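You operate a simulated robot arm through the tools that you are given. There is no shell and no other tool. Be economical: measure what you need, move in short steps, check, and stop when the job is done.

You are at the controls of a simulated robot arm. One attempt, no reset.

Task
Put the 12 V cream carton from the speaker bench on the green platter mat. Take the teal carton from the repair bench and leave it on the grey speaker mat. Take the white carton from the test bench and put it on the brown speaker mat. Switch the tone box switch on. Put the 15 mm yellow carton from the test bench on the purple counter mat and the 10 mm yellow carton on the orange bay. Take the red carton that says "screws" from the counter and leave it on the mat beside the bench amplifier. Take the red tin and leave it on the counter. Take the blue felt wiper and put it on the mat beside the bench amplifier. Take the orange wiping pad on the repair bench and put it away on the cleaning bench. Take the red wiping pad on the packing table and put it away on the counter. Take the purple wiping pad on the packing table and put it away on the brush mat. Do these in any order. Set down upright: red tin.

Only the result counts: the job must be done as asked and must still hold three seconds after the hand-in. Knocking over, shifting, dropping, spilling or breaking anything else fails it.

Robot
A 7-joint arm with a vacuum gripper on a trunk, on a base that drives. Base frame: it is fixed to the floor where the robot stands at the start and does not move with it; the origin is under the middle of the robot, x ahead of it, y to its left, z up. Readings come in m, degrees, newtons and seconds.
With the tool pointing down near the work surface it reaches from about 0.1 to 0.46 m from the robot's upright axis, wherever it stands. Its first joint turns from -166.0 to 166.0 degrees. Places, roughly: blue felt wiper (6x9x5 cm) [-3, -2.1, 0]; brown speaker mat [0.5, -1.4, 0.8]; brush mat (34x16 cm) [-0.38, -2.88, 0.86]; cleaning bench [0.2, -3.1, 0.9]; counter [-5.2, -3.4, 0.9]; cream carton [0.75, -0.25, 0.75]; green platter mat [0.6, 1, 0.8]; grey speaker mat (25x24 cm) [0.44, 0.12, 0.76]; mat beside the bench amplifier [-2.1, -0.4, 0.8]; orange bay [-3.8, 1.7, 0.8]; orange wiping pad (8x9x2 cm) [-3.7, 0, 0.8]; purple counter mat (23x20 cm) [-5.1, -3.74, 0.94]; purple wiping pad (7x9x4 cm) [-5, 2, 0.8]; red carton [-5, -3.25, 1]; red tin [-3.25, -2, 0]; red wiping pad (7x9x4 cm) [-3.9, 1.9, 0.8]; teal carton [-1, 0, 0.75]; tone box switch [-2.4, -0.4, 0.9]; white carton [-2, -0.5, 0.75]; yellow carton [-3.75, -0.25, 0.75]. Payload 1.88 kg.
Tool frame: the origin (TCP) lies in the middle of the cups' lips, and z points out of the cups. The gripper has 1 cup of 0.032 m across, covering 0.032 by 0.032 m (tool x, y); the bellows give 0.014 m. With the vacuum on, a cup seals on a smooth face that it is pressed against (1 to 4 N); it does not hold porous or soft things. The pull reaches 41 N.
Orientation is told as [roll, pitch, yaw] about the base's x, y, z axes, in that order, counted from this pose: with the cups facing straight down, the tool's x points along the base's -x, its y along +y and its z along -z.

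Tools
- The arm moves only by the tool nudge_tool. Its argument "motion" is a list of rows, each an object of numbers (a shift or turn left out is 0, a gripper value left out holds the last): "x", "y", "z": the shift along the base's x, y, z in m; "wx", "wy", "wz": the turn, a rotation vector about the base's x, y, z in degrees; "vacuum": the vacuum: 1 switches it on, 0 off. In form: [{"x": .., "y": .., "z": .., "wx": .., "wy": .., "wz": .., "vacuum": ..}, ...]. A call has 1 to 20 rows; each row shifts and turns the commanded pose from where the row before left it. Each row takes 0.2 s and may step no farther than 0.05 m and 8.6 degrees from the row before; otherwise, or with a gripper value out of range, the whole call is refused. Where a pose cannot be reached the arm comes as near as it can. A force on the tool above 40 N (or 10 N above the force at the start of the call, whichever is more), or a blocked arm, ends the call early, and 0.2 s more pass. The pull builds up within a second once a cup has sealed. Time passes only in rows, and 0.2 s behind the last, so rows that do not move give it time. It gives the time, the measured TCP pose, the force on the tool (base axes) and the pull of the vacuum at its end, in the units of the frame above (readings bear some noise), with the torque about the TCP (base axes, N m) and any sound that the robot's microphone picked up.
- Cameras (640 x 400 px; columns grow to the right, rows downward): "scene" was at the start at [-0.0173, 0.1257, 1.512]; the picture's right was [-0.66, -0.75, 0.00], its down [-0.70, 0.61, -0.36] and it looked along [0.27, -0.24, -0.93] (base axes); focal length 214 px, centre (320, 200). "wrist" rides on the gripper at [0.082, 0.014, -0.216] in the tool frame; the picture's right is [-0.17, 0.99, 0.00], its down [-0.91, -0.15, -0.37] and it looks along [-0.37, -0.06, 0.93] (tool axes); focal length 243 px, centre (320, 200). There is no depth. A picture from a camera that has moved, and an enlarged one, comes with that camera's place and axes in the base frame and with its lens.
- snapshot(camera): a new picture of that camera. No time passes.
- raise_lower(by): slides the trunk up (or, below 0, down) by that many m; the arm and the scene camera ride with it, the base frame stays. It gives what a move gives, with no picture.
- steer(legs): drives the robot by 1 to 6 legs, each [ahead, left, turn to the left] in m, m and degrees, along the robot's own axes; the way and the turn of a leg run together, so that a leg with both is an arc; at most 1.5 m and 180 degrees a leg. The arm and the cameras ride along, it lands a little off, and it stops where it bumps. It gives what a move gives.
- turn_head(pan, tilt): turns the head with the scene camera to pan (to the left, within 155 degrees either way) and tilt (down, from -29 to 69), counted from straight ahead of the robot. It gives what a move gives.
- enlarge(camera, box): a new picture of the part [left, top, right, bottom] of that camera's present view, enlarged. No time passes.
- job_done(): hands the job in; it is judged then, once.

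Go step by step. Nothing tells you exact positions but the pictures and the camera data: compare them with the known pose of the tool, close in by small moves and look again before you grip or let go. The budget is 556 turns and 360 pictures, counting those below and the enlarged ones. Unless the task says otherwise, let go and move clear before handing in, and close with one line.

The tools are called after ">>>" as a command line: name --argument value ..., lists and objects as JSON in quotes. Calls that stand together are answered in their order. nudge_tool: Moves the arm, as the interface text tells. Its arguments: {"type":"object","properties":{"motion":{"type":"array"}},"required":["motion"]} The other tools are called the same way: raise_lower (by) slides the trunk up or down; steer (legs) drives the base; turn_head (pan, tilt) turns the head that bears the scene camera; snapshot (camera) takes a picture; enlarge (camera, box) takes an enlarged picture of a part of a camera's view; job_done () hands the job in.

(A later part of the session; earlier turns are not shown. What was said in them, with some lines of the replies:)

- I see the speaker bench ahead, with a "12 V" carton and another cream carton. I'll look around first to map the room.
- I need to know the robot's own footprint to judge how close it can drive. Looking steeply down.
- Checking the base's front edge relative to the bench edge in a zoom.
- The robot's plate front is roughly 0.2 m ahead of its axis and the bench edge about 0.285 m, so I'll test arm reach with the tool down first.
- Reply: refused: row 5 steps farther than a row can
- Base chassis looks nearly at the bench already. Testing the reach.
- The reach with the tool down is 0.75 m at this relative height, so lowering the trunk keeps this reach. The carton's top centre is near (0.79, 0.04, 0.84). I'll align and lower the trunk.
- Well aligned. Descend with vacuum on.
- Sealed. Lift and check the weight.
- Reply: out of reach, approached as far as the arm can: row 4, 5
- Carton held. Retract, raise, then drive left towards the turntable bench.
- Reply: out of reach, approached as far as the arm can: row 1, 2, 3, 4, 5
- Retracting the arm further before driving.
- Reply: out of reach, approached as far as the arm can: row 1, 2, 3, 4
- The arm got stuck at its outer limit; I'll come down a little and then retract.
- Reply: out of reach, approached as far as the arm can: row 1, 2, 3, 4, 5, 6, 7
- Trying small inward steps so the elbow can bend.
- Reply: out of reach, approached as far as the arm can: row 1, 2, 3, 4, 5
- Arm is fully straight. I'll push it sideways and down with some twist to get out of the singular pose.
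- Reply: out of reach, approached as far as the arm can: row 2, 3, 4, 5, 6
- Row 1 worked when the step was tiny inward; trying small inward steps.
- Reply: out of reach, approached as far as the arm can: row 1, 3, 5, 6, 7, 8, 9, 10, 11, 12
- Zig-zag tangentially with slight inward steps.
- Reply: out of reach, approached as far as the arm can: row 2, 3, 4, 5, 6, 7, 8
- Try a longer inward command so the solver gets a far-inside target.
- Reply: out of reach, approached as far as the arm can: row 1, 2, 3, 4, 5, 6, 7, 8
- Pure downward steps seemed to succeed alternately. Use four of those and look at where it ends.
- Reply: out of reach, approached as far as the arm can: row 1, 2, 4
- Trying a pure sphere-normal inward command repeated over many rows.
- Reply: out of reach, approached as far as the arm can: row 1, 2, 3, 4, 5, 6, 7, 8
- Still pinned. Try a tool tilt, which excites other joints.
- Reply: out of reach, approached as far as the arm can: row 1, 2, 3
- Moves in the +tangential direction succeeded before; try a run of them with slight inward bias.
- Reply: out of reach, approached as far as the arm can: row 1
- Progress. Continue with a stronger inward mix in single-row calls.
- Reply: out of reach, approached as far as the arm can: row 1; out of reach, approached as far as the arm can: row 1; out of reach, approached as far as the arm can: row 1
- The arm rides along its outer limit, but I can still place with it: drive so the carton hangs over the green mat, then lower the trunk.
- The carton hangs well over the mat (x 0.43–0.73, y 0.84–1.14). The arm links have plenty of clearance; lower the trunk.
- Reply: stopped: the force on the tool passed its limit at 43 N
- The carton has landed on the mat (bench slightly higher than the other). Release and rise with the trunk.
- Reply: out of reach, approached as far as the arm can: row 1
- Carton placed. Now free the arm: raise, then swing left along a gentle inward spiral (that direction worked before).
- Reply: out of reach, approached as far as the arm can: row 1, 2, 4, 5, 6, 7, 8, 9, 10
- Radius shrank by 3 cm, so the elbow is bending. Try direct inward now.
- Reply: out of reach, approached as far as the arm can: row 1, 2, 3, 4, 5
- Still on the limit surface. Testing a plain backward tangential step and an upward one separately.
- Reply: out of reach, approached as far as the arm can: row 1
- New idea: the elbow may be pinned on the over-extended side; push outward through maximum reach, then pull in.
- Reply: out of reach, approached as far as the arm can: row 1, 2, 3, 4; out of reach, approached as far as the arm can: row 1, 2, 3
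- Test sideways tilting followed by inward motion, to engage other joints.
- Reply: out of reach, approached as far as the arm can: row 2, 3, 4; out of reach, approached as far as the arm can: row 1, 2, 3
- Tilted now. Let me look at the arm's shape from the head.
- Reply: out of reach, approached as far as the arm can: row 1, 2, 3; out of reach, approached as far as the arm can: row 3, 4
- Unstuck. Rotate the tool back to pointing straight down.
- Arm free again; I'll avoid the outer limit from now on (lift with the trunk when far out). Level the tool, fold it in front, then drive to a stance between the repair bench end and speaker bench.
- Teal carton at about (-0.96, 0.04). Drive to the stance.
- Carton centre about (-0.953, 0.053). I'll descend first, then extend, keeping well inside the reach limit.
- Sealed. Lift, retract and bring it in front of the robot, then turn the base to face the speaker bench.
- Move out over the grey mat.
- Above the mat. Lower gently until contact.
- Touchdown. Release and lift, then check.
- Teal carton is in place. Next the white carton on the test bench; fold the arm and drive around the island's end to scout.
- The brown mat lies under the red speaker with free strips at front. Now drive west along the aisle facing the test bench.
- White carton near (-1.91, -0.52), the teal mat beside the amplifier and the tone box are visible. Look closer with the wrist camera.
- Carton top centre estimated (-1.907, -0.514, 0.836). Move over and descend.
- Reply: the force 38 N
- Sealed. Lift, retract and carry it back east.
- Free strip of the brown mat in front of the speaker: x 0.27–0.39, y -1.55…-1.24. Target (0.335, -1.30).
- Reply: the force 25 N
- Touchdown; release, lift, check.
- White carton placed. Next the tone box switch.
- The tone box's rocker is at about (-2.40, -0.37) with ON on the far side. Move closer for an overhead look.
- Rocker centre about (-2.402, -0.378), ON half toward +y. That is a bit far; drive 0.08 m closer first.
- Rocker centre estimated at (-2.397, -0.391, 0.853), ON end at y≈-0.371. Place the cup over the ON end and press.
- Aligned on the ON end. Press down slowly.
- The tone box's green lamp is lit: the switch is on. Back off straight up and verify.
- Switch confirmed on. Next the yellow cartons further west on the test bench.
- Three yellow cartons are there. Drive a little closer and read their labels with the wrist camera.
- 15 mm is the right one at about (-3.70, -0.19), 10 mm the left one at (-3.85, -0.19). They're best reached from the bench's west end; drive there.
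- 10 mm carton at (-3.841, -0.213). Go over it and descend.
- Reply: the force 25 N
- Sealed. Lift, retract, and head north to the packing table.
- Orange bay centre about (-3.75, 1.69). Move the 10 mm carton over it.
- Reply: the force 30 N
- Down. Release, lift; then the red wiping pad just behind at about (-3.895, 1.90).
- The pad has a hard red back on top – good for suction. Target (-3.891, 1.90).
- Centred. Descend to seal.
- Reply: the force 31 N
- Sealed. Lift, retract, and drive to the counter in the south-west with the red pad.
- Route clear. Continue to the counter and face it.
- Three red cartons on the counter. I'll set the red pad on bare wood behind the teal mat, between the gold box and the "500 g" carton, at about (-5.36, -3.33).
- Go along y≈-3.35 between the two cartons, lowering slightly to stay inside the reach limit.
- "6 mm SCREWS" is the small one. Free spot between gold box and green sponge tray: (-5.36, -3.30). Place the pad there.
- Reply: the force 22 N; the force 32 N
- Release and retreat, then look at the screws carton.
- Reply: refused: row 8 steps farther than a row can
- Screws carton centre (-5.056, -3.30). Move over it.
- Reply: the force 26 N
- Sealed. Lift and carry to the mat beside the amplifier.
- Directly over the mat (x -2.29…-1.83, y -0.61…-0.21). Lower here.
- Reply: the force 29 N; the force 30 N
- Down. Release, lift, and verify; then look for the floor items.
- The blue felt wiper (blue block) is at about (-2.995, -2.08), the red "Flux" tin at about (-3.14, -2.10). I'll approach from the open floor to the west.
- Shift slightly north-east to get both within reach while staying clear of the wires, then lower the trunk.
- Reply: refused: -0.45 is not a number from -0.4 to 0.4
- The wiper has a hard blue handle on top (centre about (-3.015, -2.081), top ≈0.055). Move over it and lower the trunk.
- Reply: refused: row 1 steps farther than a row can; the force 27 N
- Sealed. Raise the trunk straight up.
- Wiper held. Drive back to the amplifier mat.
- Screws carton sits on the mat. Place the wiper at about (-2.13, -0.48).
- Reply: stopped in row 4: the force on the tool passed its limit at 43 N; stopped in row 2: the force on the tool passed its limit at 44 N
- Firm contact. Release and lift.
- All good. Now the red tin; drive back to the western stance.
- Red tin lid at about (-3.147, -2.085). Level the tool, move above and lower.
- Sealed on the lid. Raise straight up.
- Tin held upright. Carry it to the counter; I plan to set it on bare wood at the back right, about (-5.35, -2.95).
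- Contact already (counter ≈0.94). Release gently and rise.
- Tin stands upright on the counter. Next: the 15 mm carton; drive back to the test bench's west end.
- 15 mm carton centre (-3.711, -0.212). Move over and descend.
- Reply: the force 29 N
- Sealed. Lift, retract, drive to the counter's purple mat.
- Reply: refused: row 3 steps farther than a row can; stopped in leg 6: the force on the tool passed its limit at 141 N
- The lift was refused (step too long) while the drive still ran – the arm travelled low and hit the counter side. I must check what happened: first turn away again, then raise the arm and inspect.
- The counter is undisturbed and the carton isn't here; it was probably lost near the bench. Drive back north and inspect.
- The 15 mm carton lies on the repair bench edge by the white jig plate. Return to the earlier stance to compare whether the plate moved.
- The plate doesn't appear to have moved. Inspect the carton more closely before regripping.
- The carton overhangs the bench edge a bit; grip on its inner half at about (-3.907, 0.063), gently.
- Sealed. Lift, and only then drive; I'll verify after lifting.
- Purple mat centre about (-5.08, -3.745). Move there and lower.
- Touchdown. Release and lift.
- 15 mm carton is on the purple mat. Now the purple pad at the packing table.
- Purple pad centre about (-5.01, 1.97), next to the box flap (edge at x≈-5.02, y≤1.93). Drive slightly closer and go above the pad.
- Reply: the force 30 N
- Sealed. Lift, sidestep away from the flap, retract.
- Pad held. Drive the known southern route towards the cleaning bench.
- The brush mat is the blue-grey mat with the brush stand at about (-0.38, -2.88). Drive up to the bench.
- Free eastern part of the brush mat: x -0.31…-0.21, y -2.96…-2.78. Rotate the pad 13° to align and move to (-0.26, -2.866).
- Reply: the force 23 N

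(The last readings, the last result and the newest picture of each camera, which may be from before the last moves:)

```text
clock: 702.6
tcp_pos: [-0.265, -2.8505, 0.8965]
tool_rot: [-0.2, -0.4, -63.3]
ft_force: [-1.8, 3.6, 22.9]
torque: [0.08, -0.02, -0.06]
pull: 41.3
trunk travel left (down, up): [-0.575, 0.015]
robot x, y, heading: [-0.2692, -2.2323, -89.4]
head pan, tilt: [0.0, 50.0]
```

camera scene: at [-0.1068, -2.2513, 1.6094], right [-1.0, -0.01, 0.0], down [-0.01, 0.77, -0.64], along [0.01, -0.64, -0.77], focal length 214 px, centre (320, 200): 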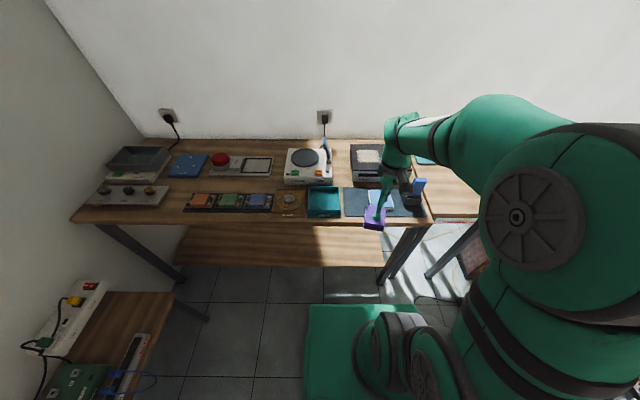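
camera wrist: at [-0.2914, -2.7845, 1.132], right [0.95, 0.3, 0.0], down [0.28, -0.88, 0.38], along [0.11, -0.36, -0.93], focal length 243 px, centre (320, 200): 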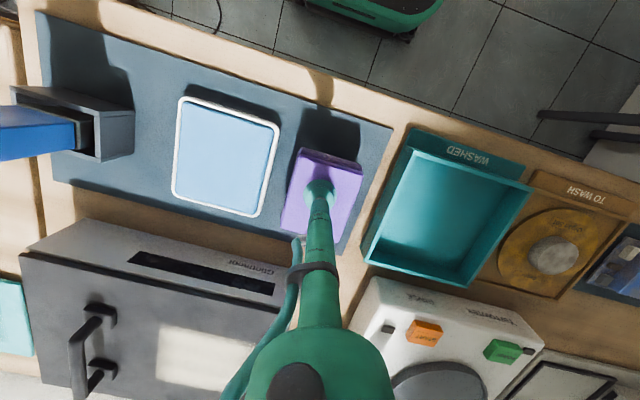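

Touchdown. Release, lift, retract.

>>> nudge_tool --motion '[{"vacuum": 0}, {}, {}, {}, {"z": 0.01}, {"z": 0.045}, {"z": 0.045}, {"z": 0.045, "y": 0.02}, {"y": 0.045}, {"y": 0.045}, {"y": 0.045}, {"y": 0.045}]'

>>> enlarge --camera "scene" --box '[290, 130, 450, 240]'

>>> snapshot --camera "wrist"

```text
clock: 705.2
tcp_pos: [-0.2652, -2.6503, 1.0396]
tool_rot: [-0.1, -0.2, -63.3]
ft_force: [0.4, 0.0, -1.1]
torque: [-0.01, -0.01, -0.02]
pull: 0.0
trunk travel left (down, up): [-0.575, 0.015]
robot x, y, heading: [-0.2689, -2.2349, -89.2]
head pan, tilt: [0.0, 50.0]
```

```text
3.64 times, centred on (370, 185) of scene
camera zoom: at [-0.1068, -2.251, 1.6093], right [-1.0, -0.01, 0.0], down [-0.01, 0.77, -0.64], along [0.01, -0.64, -0.77], focal length 780 px, centre (138, 254)
```

zoom: 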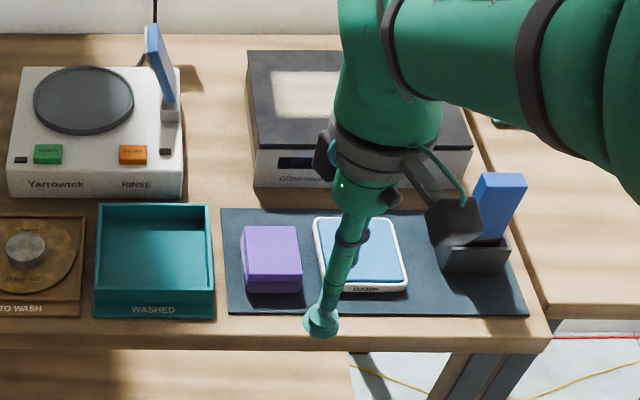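

```text
165 pictures are left
camera wrist: at [-0.2905, -2.5696, 1.255], right [0.95, 0.3, 0.0], down [0.28, -0.88, 0.38], along [0.11, -0.36, -0.93], focal length 243 px, centre (320, 200)
```

wrist: 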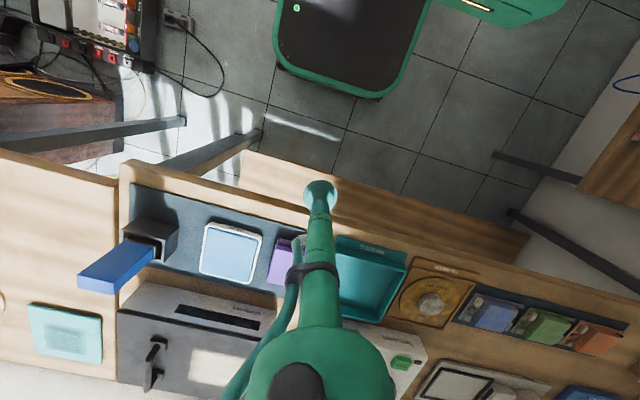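

Purple pad is on the brush mat. Before fetching the orange pad, find free space on the cleaning bench.

>>> enlarge --camera "scene" --box '[60, 110, 340, 240]'

```text
2.29 times, centred on (200, 175) of scene
camera zoom: at [-0.1068, -2.251, 1.6093], right [-1.0, -0.01, 0.0], down [-0.01, 0.77, -0.64], along [0.01, -0.64, -0.77], focal length 490 px, centre (594, 257)
```

zoom: 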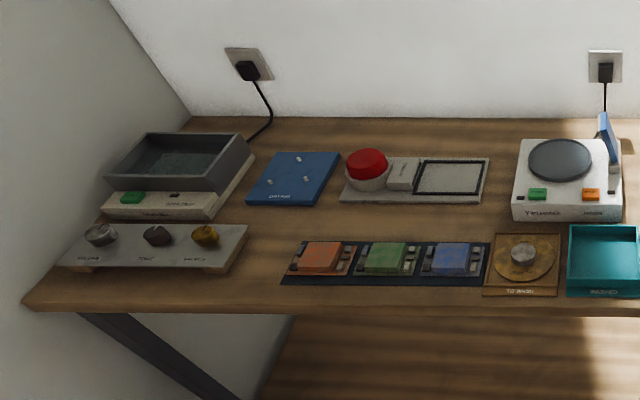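

>>> nudge_tool --motion '[{"x": 0.045}, {"x": 0.045}, {"x": 0.045}, {"x": 0.045}, {"x": 0.045}, {"x": 0.045}, {"x": 0.045}, {"x": 0.045, "y": -0.02}, {"x": 0.03, "y": -0.03}]'

>>> snapshot --camera "wrist"

```text
clock: 707.2
tcp_pos: [0.1252, -2.7044, 1.039]
tool_rot: [0.0, -0.1, -63.2]
ft_force: [1.0, -0.7, -0.2]
torque: [0.01, 0.0, -0.01]
pull: 0.1
trunk travel left (down, up): [-0.575, 0.015]
robot x, y, heading: [-0.2699, -2.2313, -89.3]
head pan, tilt: [0.0, 50.0]
```

```text
163 pictures are left
camera wrist: at [0.1009, -2.6234, 1.2544], right [0.95, 0.3, 0.0], down [0.27, -0.88, 0.38], along [0.11, -0.36, -0.93], focal length 243 px, centre (320, 200)
```

wrist: 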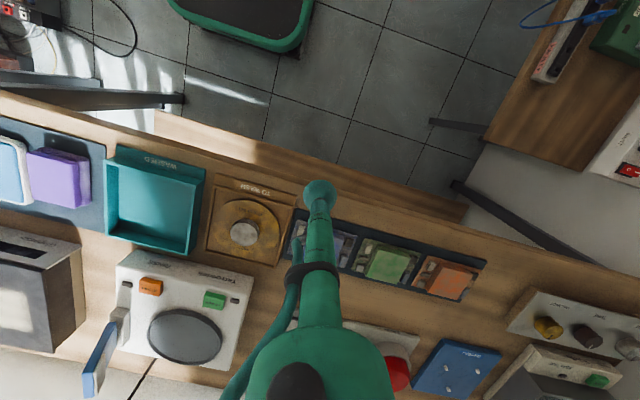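

A free strip on the cleaning bench: x≈0.12–0.6, y -3.015…-2.91; I'll use (0.35, -2.962). Now fetch the orange pad.

>>> nudge_tool --motion '[{"x": -0.045, "y": 0.02}, {"x": -0.045}, {"x": -0.045}, {"x": -0.045}, {"x": -0.045}, {"x": -0.045}, {"x": -0.045}, {"x": -0.045}, {"x": -0.03, "y": 0.03}]'

>>> steer --legs '[[-0.95, 0, 0], [0, 0, 179.3], [0, 1.4, 0], [0, 1.4, 0]]'

```text
clock: 709.2
tcp_pos: [-0.2638, -2.651, 1.0386]
tool_rot: [0.0, -0.2, -63.2]
ft_force: [-0.1, -0.9, -0.2]
torque: [0.01, -0.01, 0.0]
pull: 0.1
trunk travel left (down, up): [-0.575, 0.015]
robot x, y, heading: [-0.2715, -2.2407, -89.3]
head pan, tilt: [0.0, 50.0]
```

```text
clock: 732.9
tcp_pos: [-2.8216, -1.1105, 1.0386]
tool_rot: [0.0, -0.2, 122.0]
ft_force: [0.7, 0.6, 0.6]
torque: [0.02, 0.01, 0.02]
pull: 0.1
trunk travel left (down, up): [-0.575, 0.015]
robot x, y, heading: [-2.7749, -1.5229, 95.9]
head pan, tilt: [0.0, 50.0]
stopped in leg 4: the robot was blocked; the commanded pose is now the measured one
```

Blocked – the heading drifted and the robot moved south. Look at what it touched.

>>> turn_head --pan 110 --tilt 60

>>> snapshot --camera "scene"

>>> turn_head --pan 155 --tilt 55

>>> snapshot --camera "scene"

```text
clock: 734.8
tcp_pos: [-2.8223, -1.1107, 1.0384]
tool_rot: [-0.1, -0.2, 122.0]
ft_force: [0.9, 0.0, -0.1]
torque: [0.01, 0.0, 0.0]
pull: 0.1
trunk travel left (down, up): [-0.575, 0.015]
robot x, y, heading: [-2.776, -1.523, 95.8]
head pan, tilt: [110.0, 60.0]
```

```text
162 pictures are left
camera scene: at [-2.9929, -1.63, 1.5967], right [-0.43, 0.9, 0.0], down [0.78, 0.38, -0.5], along [-0.45, -0.22, -0.87], focal length 214 px, centre (320, 200)
```

scene: 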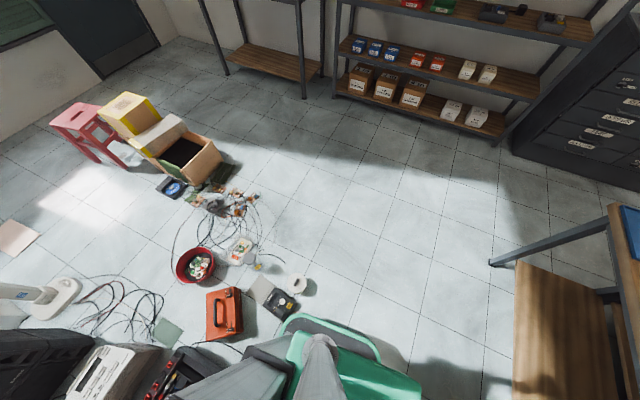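

```text
clock: 735.9
tcp_pos: [-2.821, -1.1102, 1.0385]
tool_rot: [-0.2, -0.2, 122.0]
ft_force: [0.3, 0.1, -0.1]
torque: [0.02, 0.0, 0.0]
pull: 0.1
trunk travel left (down, up): [-0.575, 0.015]
robot x, y, heading: [-2.7758, -1.524, 95.9]
head pan, tilt: [154.7, 55.0]
```

```text
161 pictures are left
camera scene: at [-2.9569, -1.6689, 1.6028], right [-0.94, 0.33, 0.0], down [0.27, 0.77, -0.57], along [-0.19, -0.54, -0.82], focal length 214 px, centre (320, 200)
```

scene: 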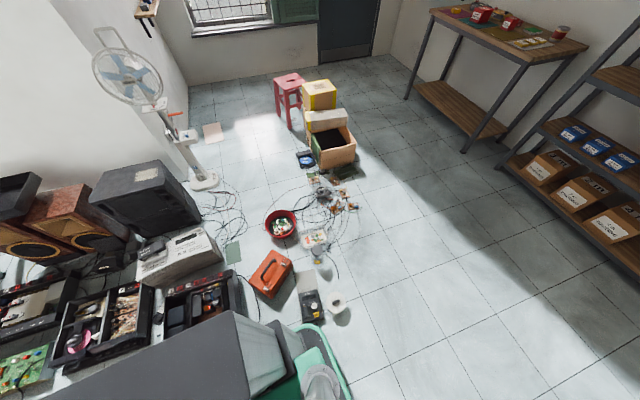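

Possibly the rear corner touched the meter or power strip. Move away north and inspect them.

>>> steer --legs '[[0.33, 0, 0], [0, 0, -5.9]]'

>>> turn_head --pan 150 --tilt 62

>>> snapshot --camera "scene"

>>> enlarge --camera "scene" --box '[220, 180, 400, 320]'

```text
clock: 738.6
tcp_pos: [-2.8111, -0.7779, 1.0376]
tool_rot: [0.0, -0.3, 116.0]
ft_force: [0.4, 0.2, 0.4]
torque: [-0.01, -0.05, 0.0]
pull: 0.2
trunk travel left (down, up): [-0.575, 0.015]
robot x, y, heading: [-2.8098, -1.1931, 89.8]
head pan, tilt: [154.7, 55.0]
```

```text
clock: 739.3
tcp_pos: [-2.8112, -0.7779, 1.0388]
tool_rot: [-0.1, -0.2, 116.1]
ft_force: [0.7, -0.2, -0.2]
torque: [-0.02, 0.0, 0.05]
pull: 0.1
trunk travel left (down, up): [-0.575, 0.015]
robot x, y, heading: [-2.8087, -1.1913, 89.8]
head pan, tilt: [150.0, 62.0]
```

```text
160 pictures are left
camera scene: at [-3.0057, -1.3105, 1.5945], right [-0.86, 0.5, 0.0], down [0.44, 0.76, -0.47], along [-0.24, -0.41, -0.88], focal length 214 px, centre (320, 200)
```

scene: 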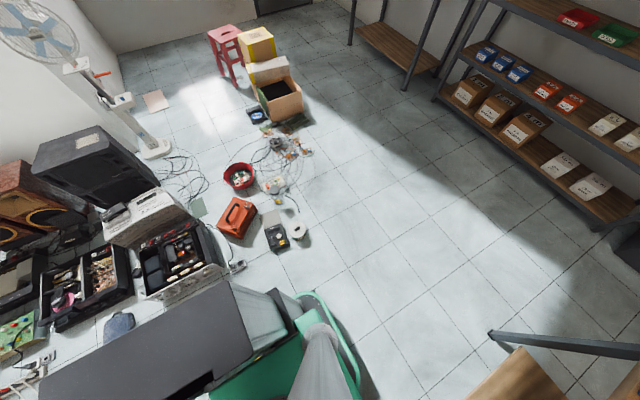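

```text
2.86 times, centred on (310, 250) of scene
camera zoom: at [-3.0057, -1.3105, 1.5945], right [-0.86, 0.5, 0.0], down [0.44, 0.76, -0.47], along [-0.24, -0.41, -0.88], focal length 613 px, centre (349, 57)
```

zoom: 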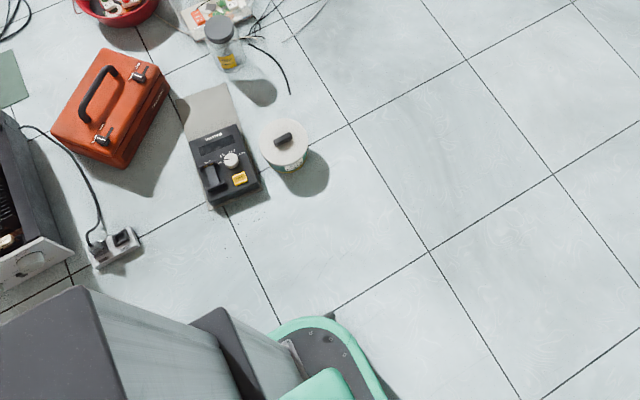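

Meter, board, strip and canister all sit as before relative to the tile lines. Continue west to the bench end.

>>> steer --legs '[[0, 1.4, 0], [0, 0.22, 0], [0.97, 0, 0], [0, 0, -89.8]]'

>>> snapshot --camera "wrist"

```text
clock: 756.0
tcp_pos: [-4.014, -0.2194, 1.0391]
tool_rot: [-0.1, -0.3, 26.3]
ft_force: [-0.8, 0.7, 0.1]
torque: [0.01, -0.02, 0.0]
pull: 0.1
trunk travel left (down, up): [-0.575, 0.015]
robot x, y, heading: [-4.4277, -0.2212, 0.1]
head pan, tilt: [150.0, 62.0]
```

```text
158 pictures are left
camera wrist: at [-4.0945, -0.2437, 1.254], right [-0.29, 0.96, 0.0], down [0.89, 0.27, 0.38], along [0.36, 0.11, -0.93], focal length 243 px, centre (320, 200)
```

wrist: 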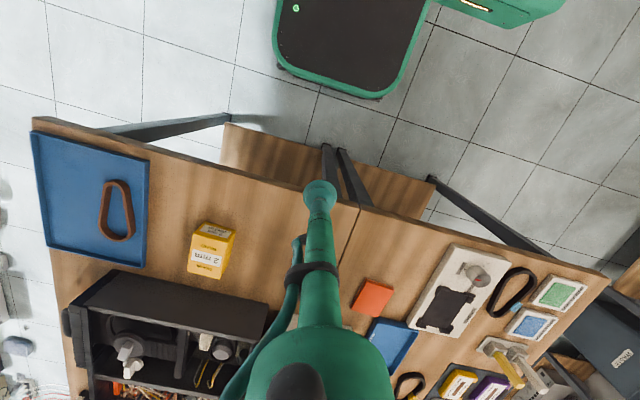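

>>> steer --legs '[[0.1, 0.1, 0]]'

>>> nudge_tool --motion '[{"x": 0.04, "z": -0.03}, {"x": 0.03, "z": -0.03}, {"z": -0.03, "y": 0.02}]'

>>> snapshot --camera "wrist"

```text
clock: 757.4
tcp_pos: [-3.9143, -0.1206, 1.039]
tool_rot: [-0.1, -0.2, 26.4]
ft_force: [-0.7, -0.1, -0.4]
torque: [-0.01, -0.01, -0.02]
pull: 0.1
trunk travel left (down, up): [-0.575, 0.015]
robot x, y, heading: [-4.3305, -0.1238, 0.3]
head pan, tilt: [150.0, 62.0]
```

```text
clock: 758.2
tcp_pos: [-3.8433, -0.1004, 0.9474]
tool_rot: [0.0, -0.3, 26.4]
ft_force: [0.3, -0.7, 0.1]
torque: [0.0, 0.01, 0.01]
pull: 0.1
trunk travel left (down, up): [-0.575, 0.015]
robot x, y, heading: [-4.3305, -0.1227, 0.3]
head pan, tilt: [150.0, 62.0]
```

```text
157 pictures are left
camera wrist: at [-3.9238, -0.1238, 1.1626], right [-0.29, 0.96, 0.0], down [0.89, 0.27, 0.38], along [0.36, 0.11, -0.93], focal length 243 px, centre (320, 200)
```

wrist: 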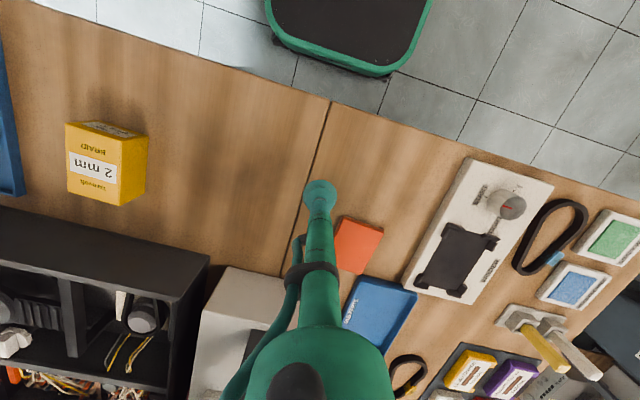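

>>> nudge_tool --motion '[{"x": 0.03, "y": 0.025}, {"x": 0.03, "y": 0.025}, {"x": 0.03, "y": 0.025}, {"x": 0.028, "y": 0.025}, {"z": -0.04}, {"z": -0.03}]'

>>> snapshot --camera "wrist"

>>> enlarge --camera "wrist" --box '[270, 120, 390, 240]'

```text
clock: 759.6
tcp_pos: [-3.7283, 0.0006, 0.8787]
tool_rot: [-0.2, -0.2, 26.5]
ft_force: [-0.6, 0.3, -0.4]
torque: [-0.01, -0.04, -0.02]
pull: 0.1
trunk travel left (down, up): [-0.575, 0.015]
robot x, y, heading: [-4.3291, -0.1206, 0.5]
head pan, tilt: [150.0, 62.0]
```

```text
156 pictures are left
camera wrist: at [-3.8075, -0.0235, 1.0936], right [-0.29, 0.96, 0.0], down [0.89, 0.27, 0.38], along [0.36, 0.11, -0.93], focal length 243 px, centre (320, 200)
```

wrist: 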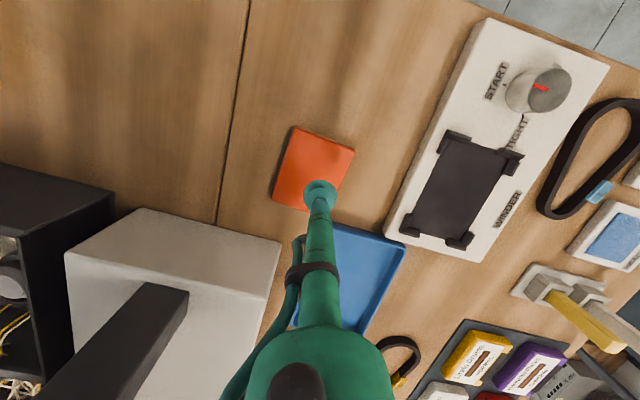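

```text
3.33 times, centred on (330, 180) of wrist
camera zoom: at [-3.8075, -0.0235, 1.0936], right [-0.29, 0.96, 0.0], down [0.89, 0.27, 0.38], along [0.36, 0.11, -0.93], focal length 809 px, centre (287, 267)
```

zoom: 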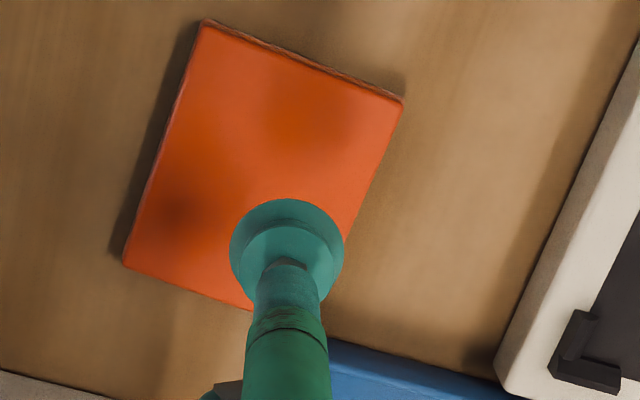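

>>> nudge_tool --motion '[{"y": -0.009, "z": -0.035, "vacuum": 1}, {"z": -0.015}, {"z": -0.008}, {"z": -0.006}, {}]'

```text
clock: 760.8
tcp_pos: [-3.7255, -0.009, 0.8187]
tool_rot: [-0.2, -0.6, 26.6]
ft_force: [6.6, -0.2, 33.7]
torque: [-0.03, 0.19, -0.05]
pull: 40.6
trunk travel left (down, up): [-0.575, 0.015]
robot x, y, heading: [-4.327, -0.1265, 0.3]
head pan, tilt: [150.0, 62.0]
```

Sealed. Lift and retract (separately from driving).

>>> nudge_tool --motion '[{"z": 0.03}, {"z": 0.045}, {"z": 0.045}, {"z": 0.04}, {"x": -0.045}, {"x": -0.045}, {"x": -0.04}, {"x": -0.04, "z": 0.02}, {"x": -0.03, "y": -0.02, "z": 0.02}, {"y": -0.03}, {"y": -0.04}]'

>>> snapshot --camera "wrist"

```text
clock: 763.2
tcp_pos: [-3.927, -0.0994, 1.0143]
tool_rot: [-0.1, -0.1, 26.4]
ft_force: [0.3, 0.0, -1.2]
torque: [0.01, 0.01, -0.03]
pull: 40.6
trunk travel left (down, up): [-0.575, 0.015]
robot x, y, heading: [-4.3323, -0.1214, 0.6]
head pan, tilt: [150.0, 62.0]
```

```text
154 pictures are left
camera wrist: at [-4.0088, -0.1238, 1.2299], right [-0.29, 0.96, 0.0], down [0.89, 0.27, 0.38], along [0.36, 0.11, -0.93], focal length 243 px, centre (320, 200)
```

wrist: 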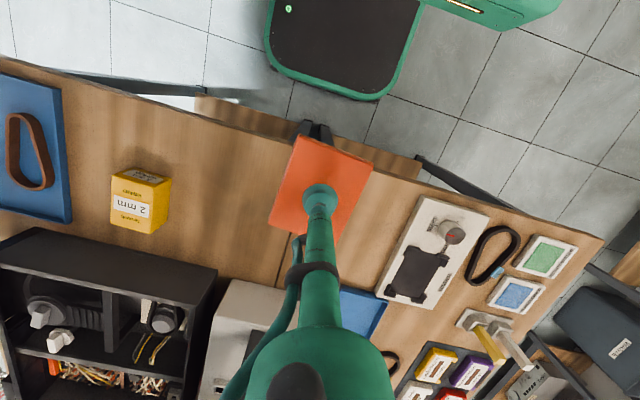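

>>> steer --legs '[[-0.13, 0, 0], [0, 0, 89.4], [-1.05, 0, 0], [0, -1.4, 0]]'

```text
clock: 779.9
tcp_pos: [-3.085, -0.8173, 1.0147]
tool_rot: [-0.1, -0.2, 114.5]
ft_force: [0.0, 0.6, -0.5]
torque: [-0.03, -0.01, 0.0]
pull: 40.9
trunk travel left (down, up): [-0.575, 0.015]
robot x, y, heading: [-3.0719, -1.2209, 88.4]
head pan, tilt: [150.0, 62.0]
```

>>> steer --legs '[[0, -1.4, 2], [0, -1.4, 0]]'

```text
clock: 793.4
tcp_pos: [-0.3105, -0.8214, 1.0139]
tool_rot: [-0.1, -0.2, 116.1]
ft_force: [0.0, 0.7, -0.9]
torque: [-0.02, 0.0, 0.02]
pull: 41.3
trunk travel left (down, up): [-0.575, 0.015]
robot x, y, heading: [-0.2862, -1.2248, 89.9]
head pan, tilt: [150.0, 62.0]
```

>>> steer --legs '[[0, 0, 179]]'

>>> turn_head --pan 0 --tilt 50

```text
clock: 801.0
tcp_pos: [-0.299, -1.6257, 1.0148]
tool_rot: [-0.1, -0.2, -68.6]
ft_force: [-0.1, -0.5, -0.8]
torque: [0.0, 0.0, 0.01]
pull: 40.7
trunk travel left (down, up): [-0.575, 0.015]
robot x, y, heading: [-0.2888, -1.2247, -94.8]
head pan, tilt: [150.0, 62.0]
```

```text
clock: 803.3
tcp_pos: [-0.299, -1.6258, 1.0138]
tool_rot: [-0.1, -0.2, -68.6]
ft_force: [-1.4, 0.4, -0.1]
torque: [0.0, -0.03, 0.01]
pull: 40.6
trunk travel left (down, up): [-0.575, 0.015]
robot x, y, heading: [-0.2858, -1.2268, -94.8]
head pan, tilt: [0.0, 50.0]
```

>>> steer --legs '[[0, 0, 4.8], [1.0, 0, 0], [0, 0.38, 0]]'

>>> snapshot --camera "wrist"

>>> snapshot --camera "scene"

```text
clock: 810.9
tcp_pos: [0.0968, -2.6235, 1.0154]
tool_rot: [-0.1, -0.1, -64.5]
ft_force: [0.0, 1.0, -0.6]
torque: [-0.04, -0.03, 0.01]
pull: 41.2
trunk travel left (down, up): [-0.575, 0.015]
robot x, y, heading: [0.0765, -2.2194, -90.7]
head pan, tilt: [0.0, 50.0]
```

```text
153 pictures are left
camera wrist: at [0.0741, -2.5415, 1.2299], right [0.96, 0.27, 0.0], down [0.25, -0.89, 0.38], along [0.1, -0.36, -0.93], focal length 243 px, centre (320, 200)
```

wrist: 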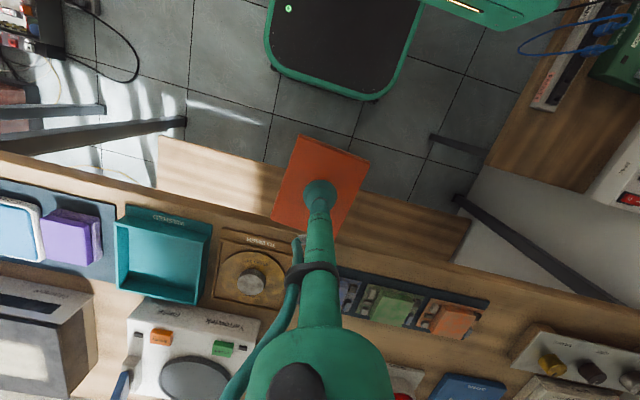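

```text
152 pictures are left
camera scene: at [0.2436, -2.2417, 1.6093], right [-1.0, 0.01, 0.0], down [0.01, 0.77, -0.64], along [-0.01, -0.64, -0.77], focal length 214 px, centre (320, 200)
```

scene: 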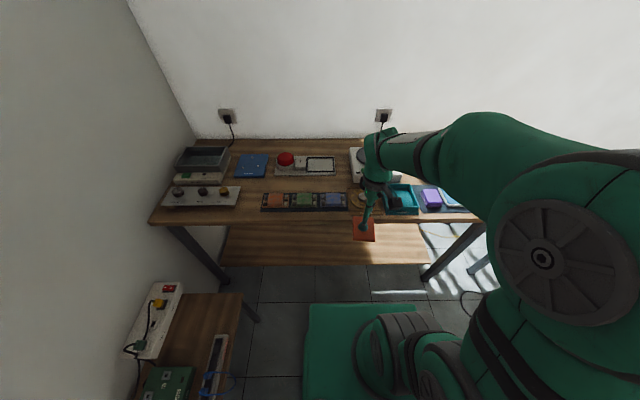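

>>> enlarge --camera "scene" --box '[225, 140, 385, 230]'

```text
4.00 times, centred on (305, 185) of scene
camera zoom: at [0.2436, -2.2417, 1.6093], right [-1.0, 0.01, 0.0], down [0.01, 0.77, -0.64], along [-0.01, -0.64, -0.77], focal length 858 px, centre (380, 260)
```

zoom: 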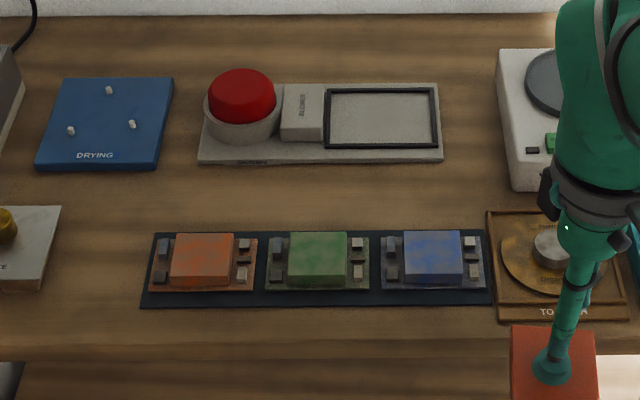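

The strip is 0.113 m deep; rotate the pad by -85° so its 8 cm side spans it.

>>> nudge_tool --motion '[{"wz": -7.76}, {"wz": -7.76}, {"wz": -7.76}, {"wz": -7.76}, {"wz": -7.76}, {"wz": -7.76}, {"wz": -7.76}, {"wz": -7.76}, {"wz": -7.76}, {"wz": -7.76}, {"wz": -7.76}]'

>>> snapshot --camera "wrist"

```text
clock: 813.3
tcp_pos: [0.0974, -2.623, 1.0141]
tool_rot: [-0.1, -0.2, -150.1]
ft_force: [-0.7, 0.9, -0.5]
torque: [-0.04, 0.0, 0.0]
pull: 40.2
trunk travel left (down, up): [-0.575, 0.015]
robot x, y, heading: [0.0813, -2.2217, -90.5]
head pan, tilt: [0.0, 50.0]
```

```text
150 pictures are left
camera wrist: at [0.1752, -2.5927, 1.2298], right [0.35, -0.94, 0.0], down [-0.87, -0.32, 0.38], along [-0.35, -0.13, -0.93], focal length 243 px, centre (320, 200)
```

wrist: 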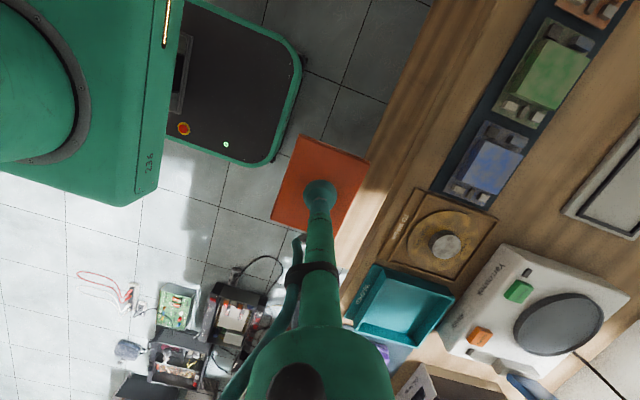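

>>> steer --legs '[[0.1, 0, 0]]'

>>> nudge_tool --motion '[{"x": 0.03, "y": -0.035}, {"x": 0.03, "y": -0.035}, {"x": 0.03, "y": -0.035}, {"x": 0.03, "y": -0.035}, {"x": 0.02, "y": -0.04}, {"x": 0.01, "y": -0.04}, {"z": -0.03}]'

>>> snapshot --camera "wrist"

>>> enlarge --camera "scene" --box '[225, 140, 385, 230]'

```text
clock: 814.5
tcp_pos: [0.0953, -2.7236, 1.0144]
tool_rot: [0.0, -0.1, -149.9]
ft_force: [-0.3, -0.3, -0.9]
torque: [-0.01, 0.01, 0.01]
pull: 41.1
trunk travel left (down, up): [-0.575, 0.015]
robot x, y, heading: [0.0769, -2.321, -90.9]
head pan, tilt: [0.0, 50.0]
```

```text
clock: 816.1
tcp_pos: [0.2485, -2.9428, 0.9826]
tool_rot: [-0.1, -0.1, -149.9]
ft_force: [-0.6, 1.1, -0.9]
torque: [0.0, 0.01, 0.02]
pull: 40.9
trunk travel left (down, up): [-0.575, 0.015]
robot x, y, heading: [0.0778, -2.3253, -90.6]
head pan, tilt: [0.0, 50.0]
```

```text
149 pictures are left
camera wrist: at [0.3265, -2.914, 1.1984], right [0.35, -0.94, 0.0], down [-0.87, -0.33, 0.38], along [-0.35, -0.13, -0.93], focal length 243 px, centre (320, 200)
```

wrist: 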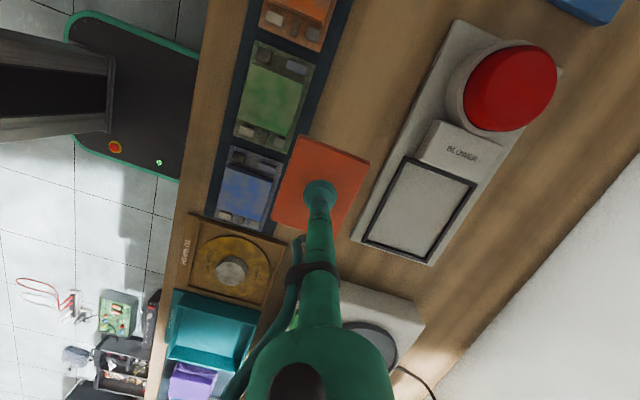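

```text
4.00 times, centred on (305, 185) of scene
camera zoom: at [0.2423, -2.3424, 1.6093], right [-1.0, 0.01, 0.0], down [0.01, 0.77, -0.64], along [-0.01, -0.64, -0.77], focal length 858 px, centre (380, 260)
```

zoom: 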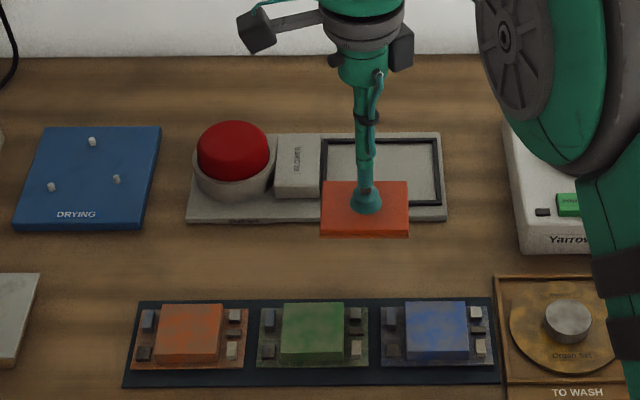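

>>> nudge_tool --motion '[{"y": -0.019, "z": -0.03}, {"z": -0.035}, {"z": -0.01}, {}]'

>>> snapshot --camera "wrist"

>>> enlarge --camera "scene" --box '[225, 140, 385, 230]'

```text
clock: 817.1
tcp_pos: [0.2467, -2.9609, 0.9088]
tool_rot: [0.0, -0.1, -149.9]
ft_force: [1.3, 0.5, -0.6]
torque: [0.0, 0.0, -0.01]
pull: 41.1
trunk travel left (down, up): [-0.575, 0.015]
robot x, y, heading: [0.0795, -2.3247, -90.6]
head pan, tilt: [0.0, 50.0]
```

```text
147 pictures are left
camera wrist: at [0.3245, -2.9313, 1.124], right [0.35, -0.94, 0.0], down [-0.87, -0.33, 0.38], along [-0.35, -0.13, -0.93], focal length 243 px, centre (320, 200)
```

wrist: 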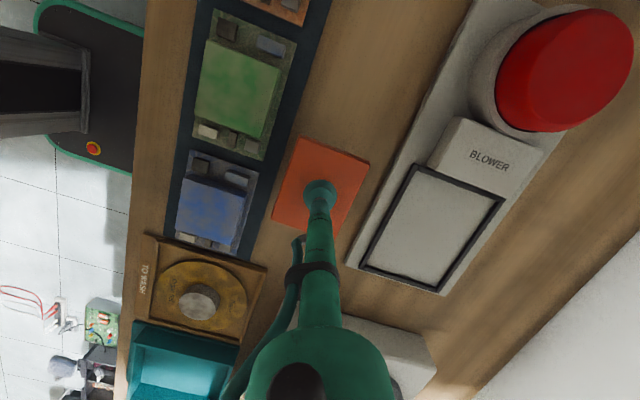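

```text
4.00 times, centred on (305, 185) of scene
camera zoom: at [0.2422, -2.3421, 1.6093], right [-1.0, 0.01, 0.0], down [0.01, 0.77, -0.64], along [-0.01, -0.64, -0.77], focal length 858 px, centre (380, 260)
```

zoom: 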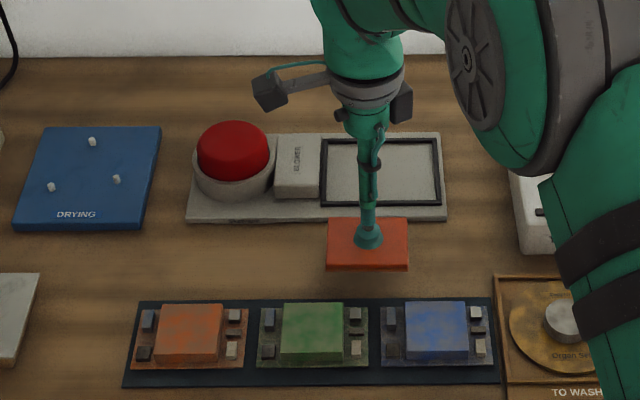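

>>> nudge_tool --motion '[{"z": -0.008}, {"z": -0.005}, {}]'

>>> nudge_tool --motion '[{"z": -0.005}, {}]'

>>> nudge_tool --motion '[{"z": -0.004}, {}]'

```text
clock: 817.9
tcp_pos: [0.2449, -2.9613, 0.897]
tool_rot: [0.0, -0.1, -149.9]
ft_force: [-1.2, -0.6, -0.2]
torque: [0.02, 0.0, -0.03]
pull: 40.8
trunk travel left (down, up): [-0.575, 0.015]
robot x, y, heading: [0.0794, -2.3194, -90.5]
head pan, tilt: [0.0, 50.0]
```

```text
clock: 818.5
tcp_pos: [0.2454, -2.962, 0.8912]
tool_rot: [0.0, -0.1, -149.9]
ft_force: [0.5, -0.5, -0.3]
torque: [0.0, -0.03, -0.04]
pull: 40.3
trunk travel left (down, up): [-0.575, 0.015]
robot x, y, heading: [0.0807, -2.3216, -90.5]
head pan, tilt: [0.0, 50.0]
```

```text
clock: 819.1
tcp_pos: [0.2456, -2.9607, 0.887]
tool_rot: [-0.1, -0.2, -149.8]
ft_force: [-0.4, -0.5, -0.8]
torque: [0.03, 0.03, -0.02]
pull: 40.8
trunk travel left (down, up): [-0.575, 0.015]
robot x, y, heading: [0.0759, -2.3193, -90.7]
head pan, tilt: [0.0, 50.0]
```

>>> nudge_tool --motion '[{"z": -0.004}, {}]'

>>> nudge_tool --motion '[{"z": -0.004}, {}]'

>>> nudge_tool --motion '[{"z": -0.003}, {}]'

```text
clock: 819.7
tcp_pos: [0.2458, -2.963, 0.8844]
tool_rot: [-0.1, -0.2, -149.9]
ft_force: [-0.1, 0.9, -0.4]
torque: [0.01, 0.0, -0.01]
pull: 40.7
trunk travel left (down, up): [-0.575, 0.015]
robot x, y, heading: [0.0781, -2.322, -90.9]
head pan, tilt: [0.0, 50.0]
```

```text
clock: 820.3
tcp_pos: [0.2454, -2.9621, 0.879]
tool_rot: [-0.1, -0.2, -149.9]
ft_force: [0.3, -0.5, -0.8]
torque: [-0.02, -0.01, -0.02]
pull: 39.9
trunk travel left (down, up): [-0.575, 0.015]
robot x, y, heading: [0.0825, -2.3199, -90.9]
head pan, tilt: [0.0, 50.0]
```

```text
clock: 820.9
tcp_pos: [0.2456, -2.962, 0.8765]
tool_rot: [-0.1, -0.2, -149.9]
ft_force: [-0.1, -0.3, 0.2]
torque: [-0.05, 0.02, 0.01]
pull: 40.9
trunk travel left (down, up): [-0.575, 0.015]
robot x, y, heading: [0.0765, -2.3222, -90.8]
head pan, tilt: [0.0, 50.0]
```

>>> nudge_tool --motion '[{"z": -0.003}, {}]'

>>> nudge_tool --motion '[{"z": -0.003}, {}]'

```text
clock: 821.5
tcp_pos: [0.2454, -2.9624, 0.8738]
tool_rot: [0.0, -0.1, -149.9]
ft_force: [0.2, -1.2, -0.5]
torque: [-0.01, -0.03, 0.01]
pull: 40.6
trunk travel left (down, up): [-0.575, 0.015]
robot x, y, heading: [0.0757, -2.3203, -90.5]
head pan, tilt: [0.0, 50.0]
```

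```text
clock: 822.1
tcp_pos: [0.2456, -2.9619, 0.8721]
tool_rot: [0.1, -0.2, -149.9]
ft_force: [-2.1, 1.6, 11.7]
torque: [0.08, 0.02, -0.03]
pull: 40.3
trunk travel left (down, up): [-0.575, 0.015]
robot x, y, heading: [0.0797, -2.322, -90.5]
head pan, tilt: [0.0, 50.0]
```

Touchdown. Release, lift straight up, retract and check.

>>> nudge_tool --motion '[{"vacuum": 0}, {}, {}, {}, {"z": 0.01}, {"z": 0.04}, {"z": 0.045}, {"z": 0.045}, {"y": 0.04, "x": -0.02}, {"y": 0.04, "x": -0.02}, {"y": 0.04, "x": -0.02}, {"y": 0.04, "x": -0.02}, {"y": 0.04, "x": -0.02}, {"y": 0.04}]'

>>> enlarge --camera "scene" --box '[205, 120, 445, 260]'

```text
clock: 825.1
tcp_pos: [0.1439, -2.7213, 1.0099]
tool_rot: [-0.2, -0.2, -150.1]
ft_force: [-0.5, -0.6, 0.1]
torque: [0.01, 0.0, -0.05]
pull: 0.1
trunk travel left (down, up): [-0.575, 0.015]
robot x, y, heading: [0.0759, -2.3228, -90.6]
head pan, tilt: [0.0, 50.0]
```

```text
2.67 times, centred on (325, 190) of scene
camera zoom: at [0.2421, -2.342, 1.6093], right [-1.0, 0.01, 0.0], down [0.01, 0.77, -0.64], along [-0.01, -0.64, -0.77], focal length 572 px, centre (307, 227)
```

zoom: 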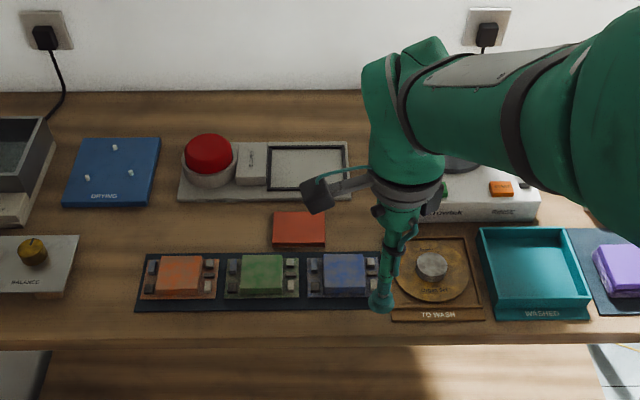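

Everything is in place; back the robot clear of the bench and finish.

>>> steer --legs '[[-0.3, 0, 0]]'

>>> job_done

```text
clock: 827.1
tcp_pos: [0.1482, -2.4261, 1.0109]
tool_rot: [-0.1, -0.2, -150.1]
ft_force: [-0.3, -0.3, -0.2]
torque: [0.0, -0.01, -0.03]
pull: 0.2
trunk travel left (down, up): [-0.575, 0.015]
robot x, y, heading: [0.0824, -2.0251, -90.9]
head pan, tilt: [0.0, 50.0]
```

```text
The job is handed in.
```

I handed the job in with all twelve items where you asked, the tone box on and the red tin upright. Two incidents could still count against it: the 15 mm carton was dragged across the repair bench and lost before I regripped it and set it on the purple mat, and the robot bumped something near the floor clutter. In the pictures I took afterwards, nothing near either incident looked moved.
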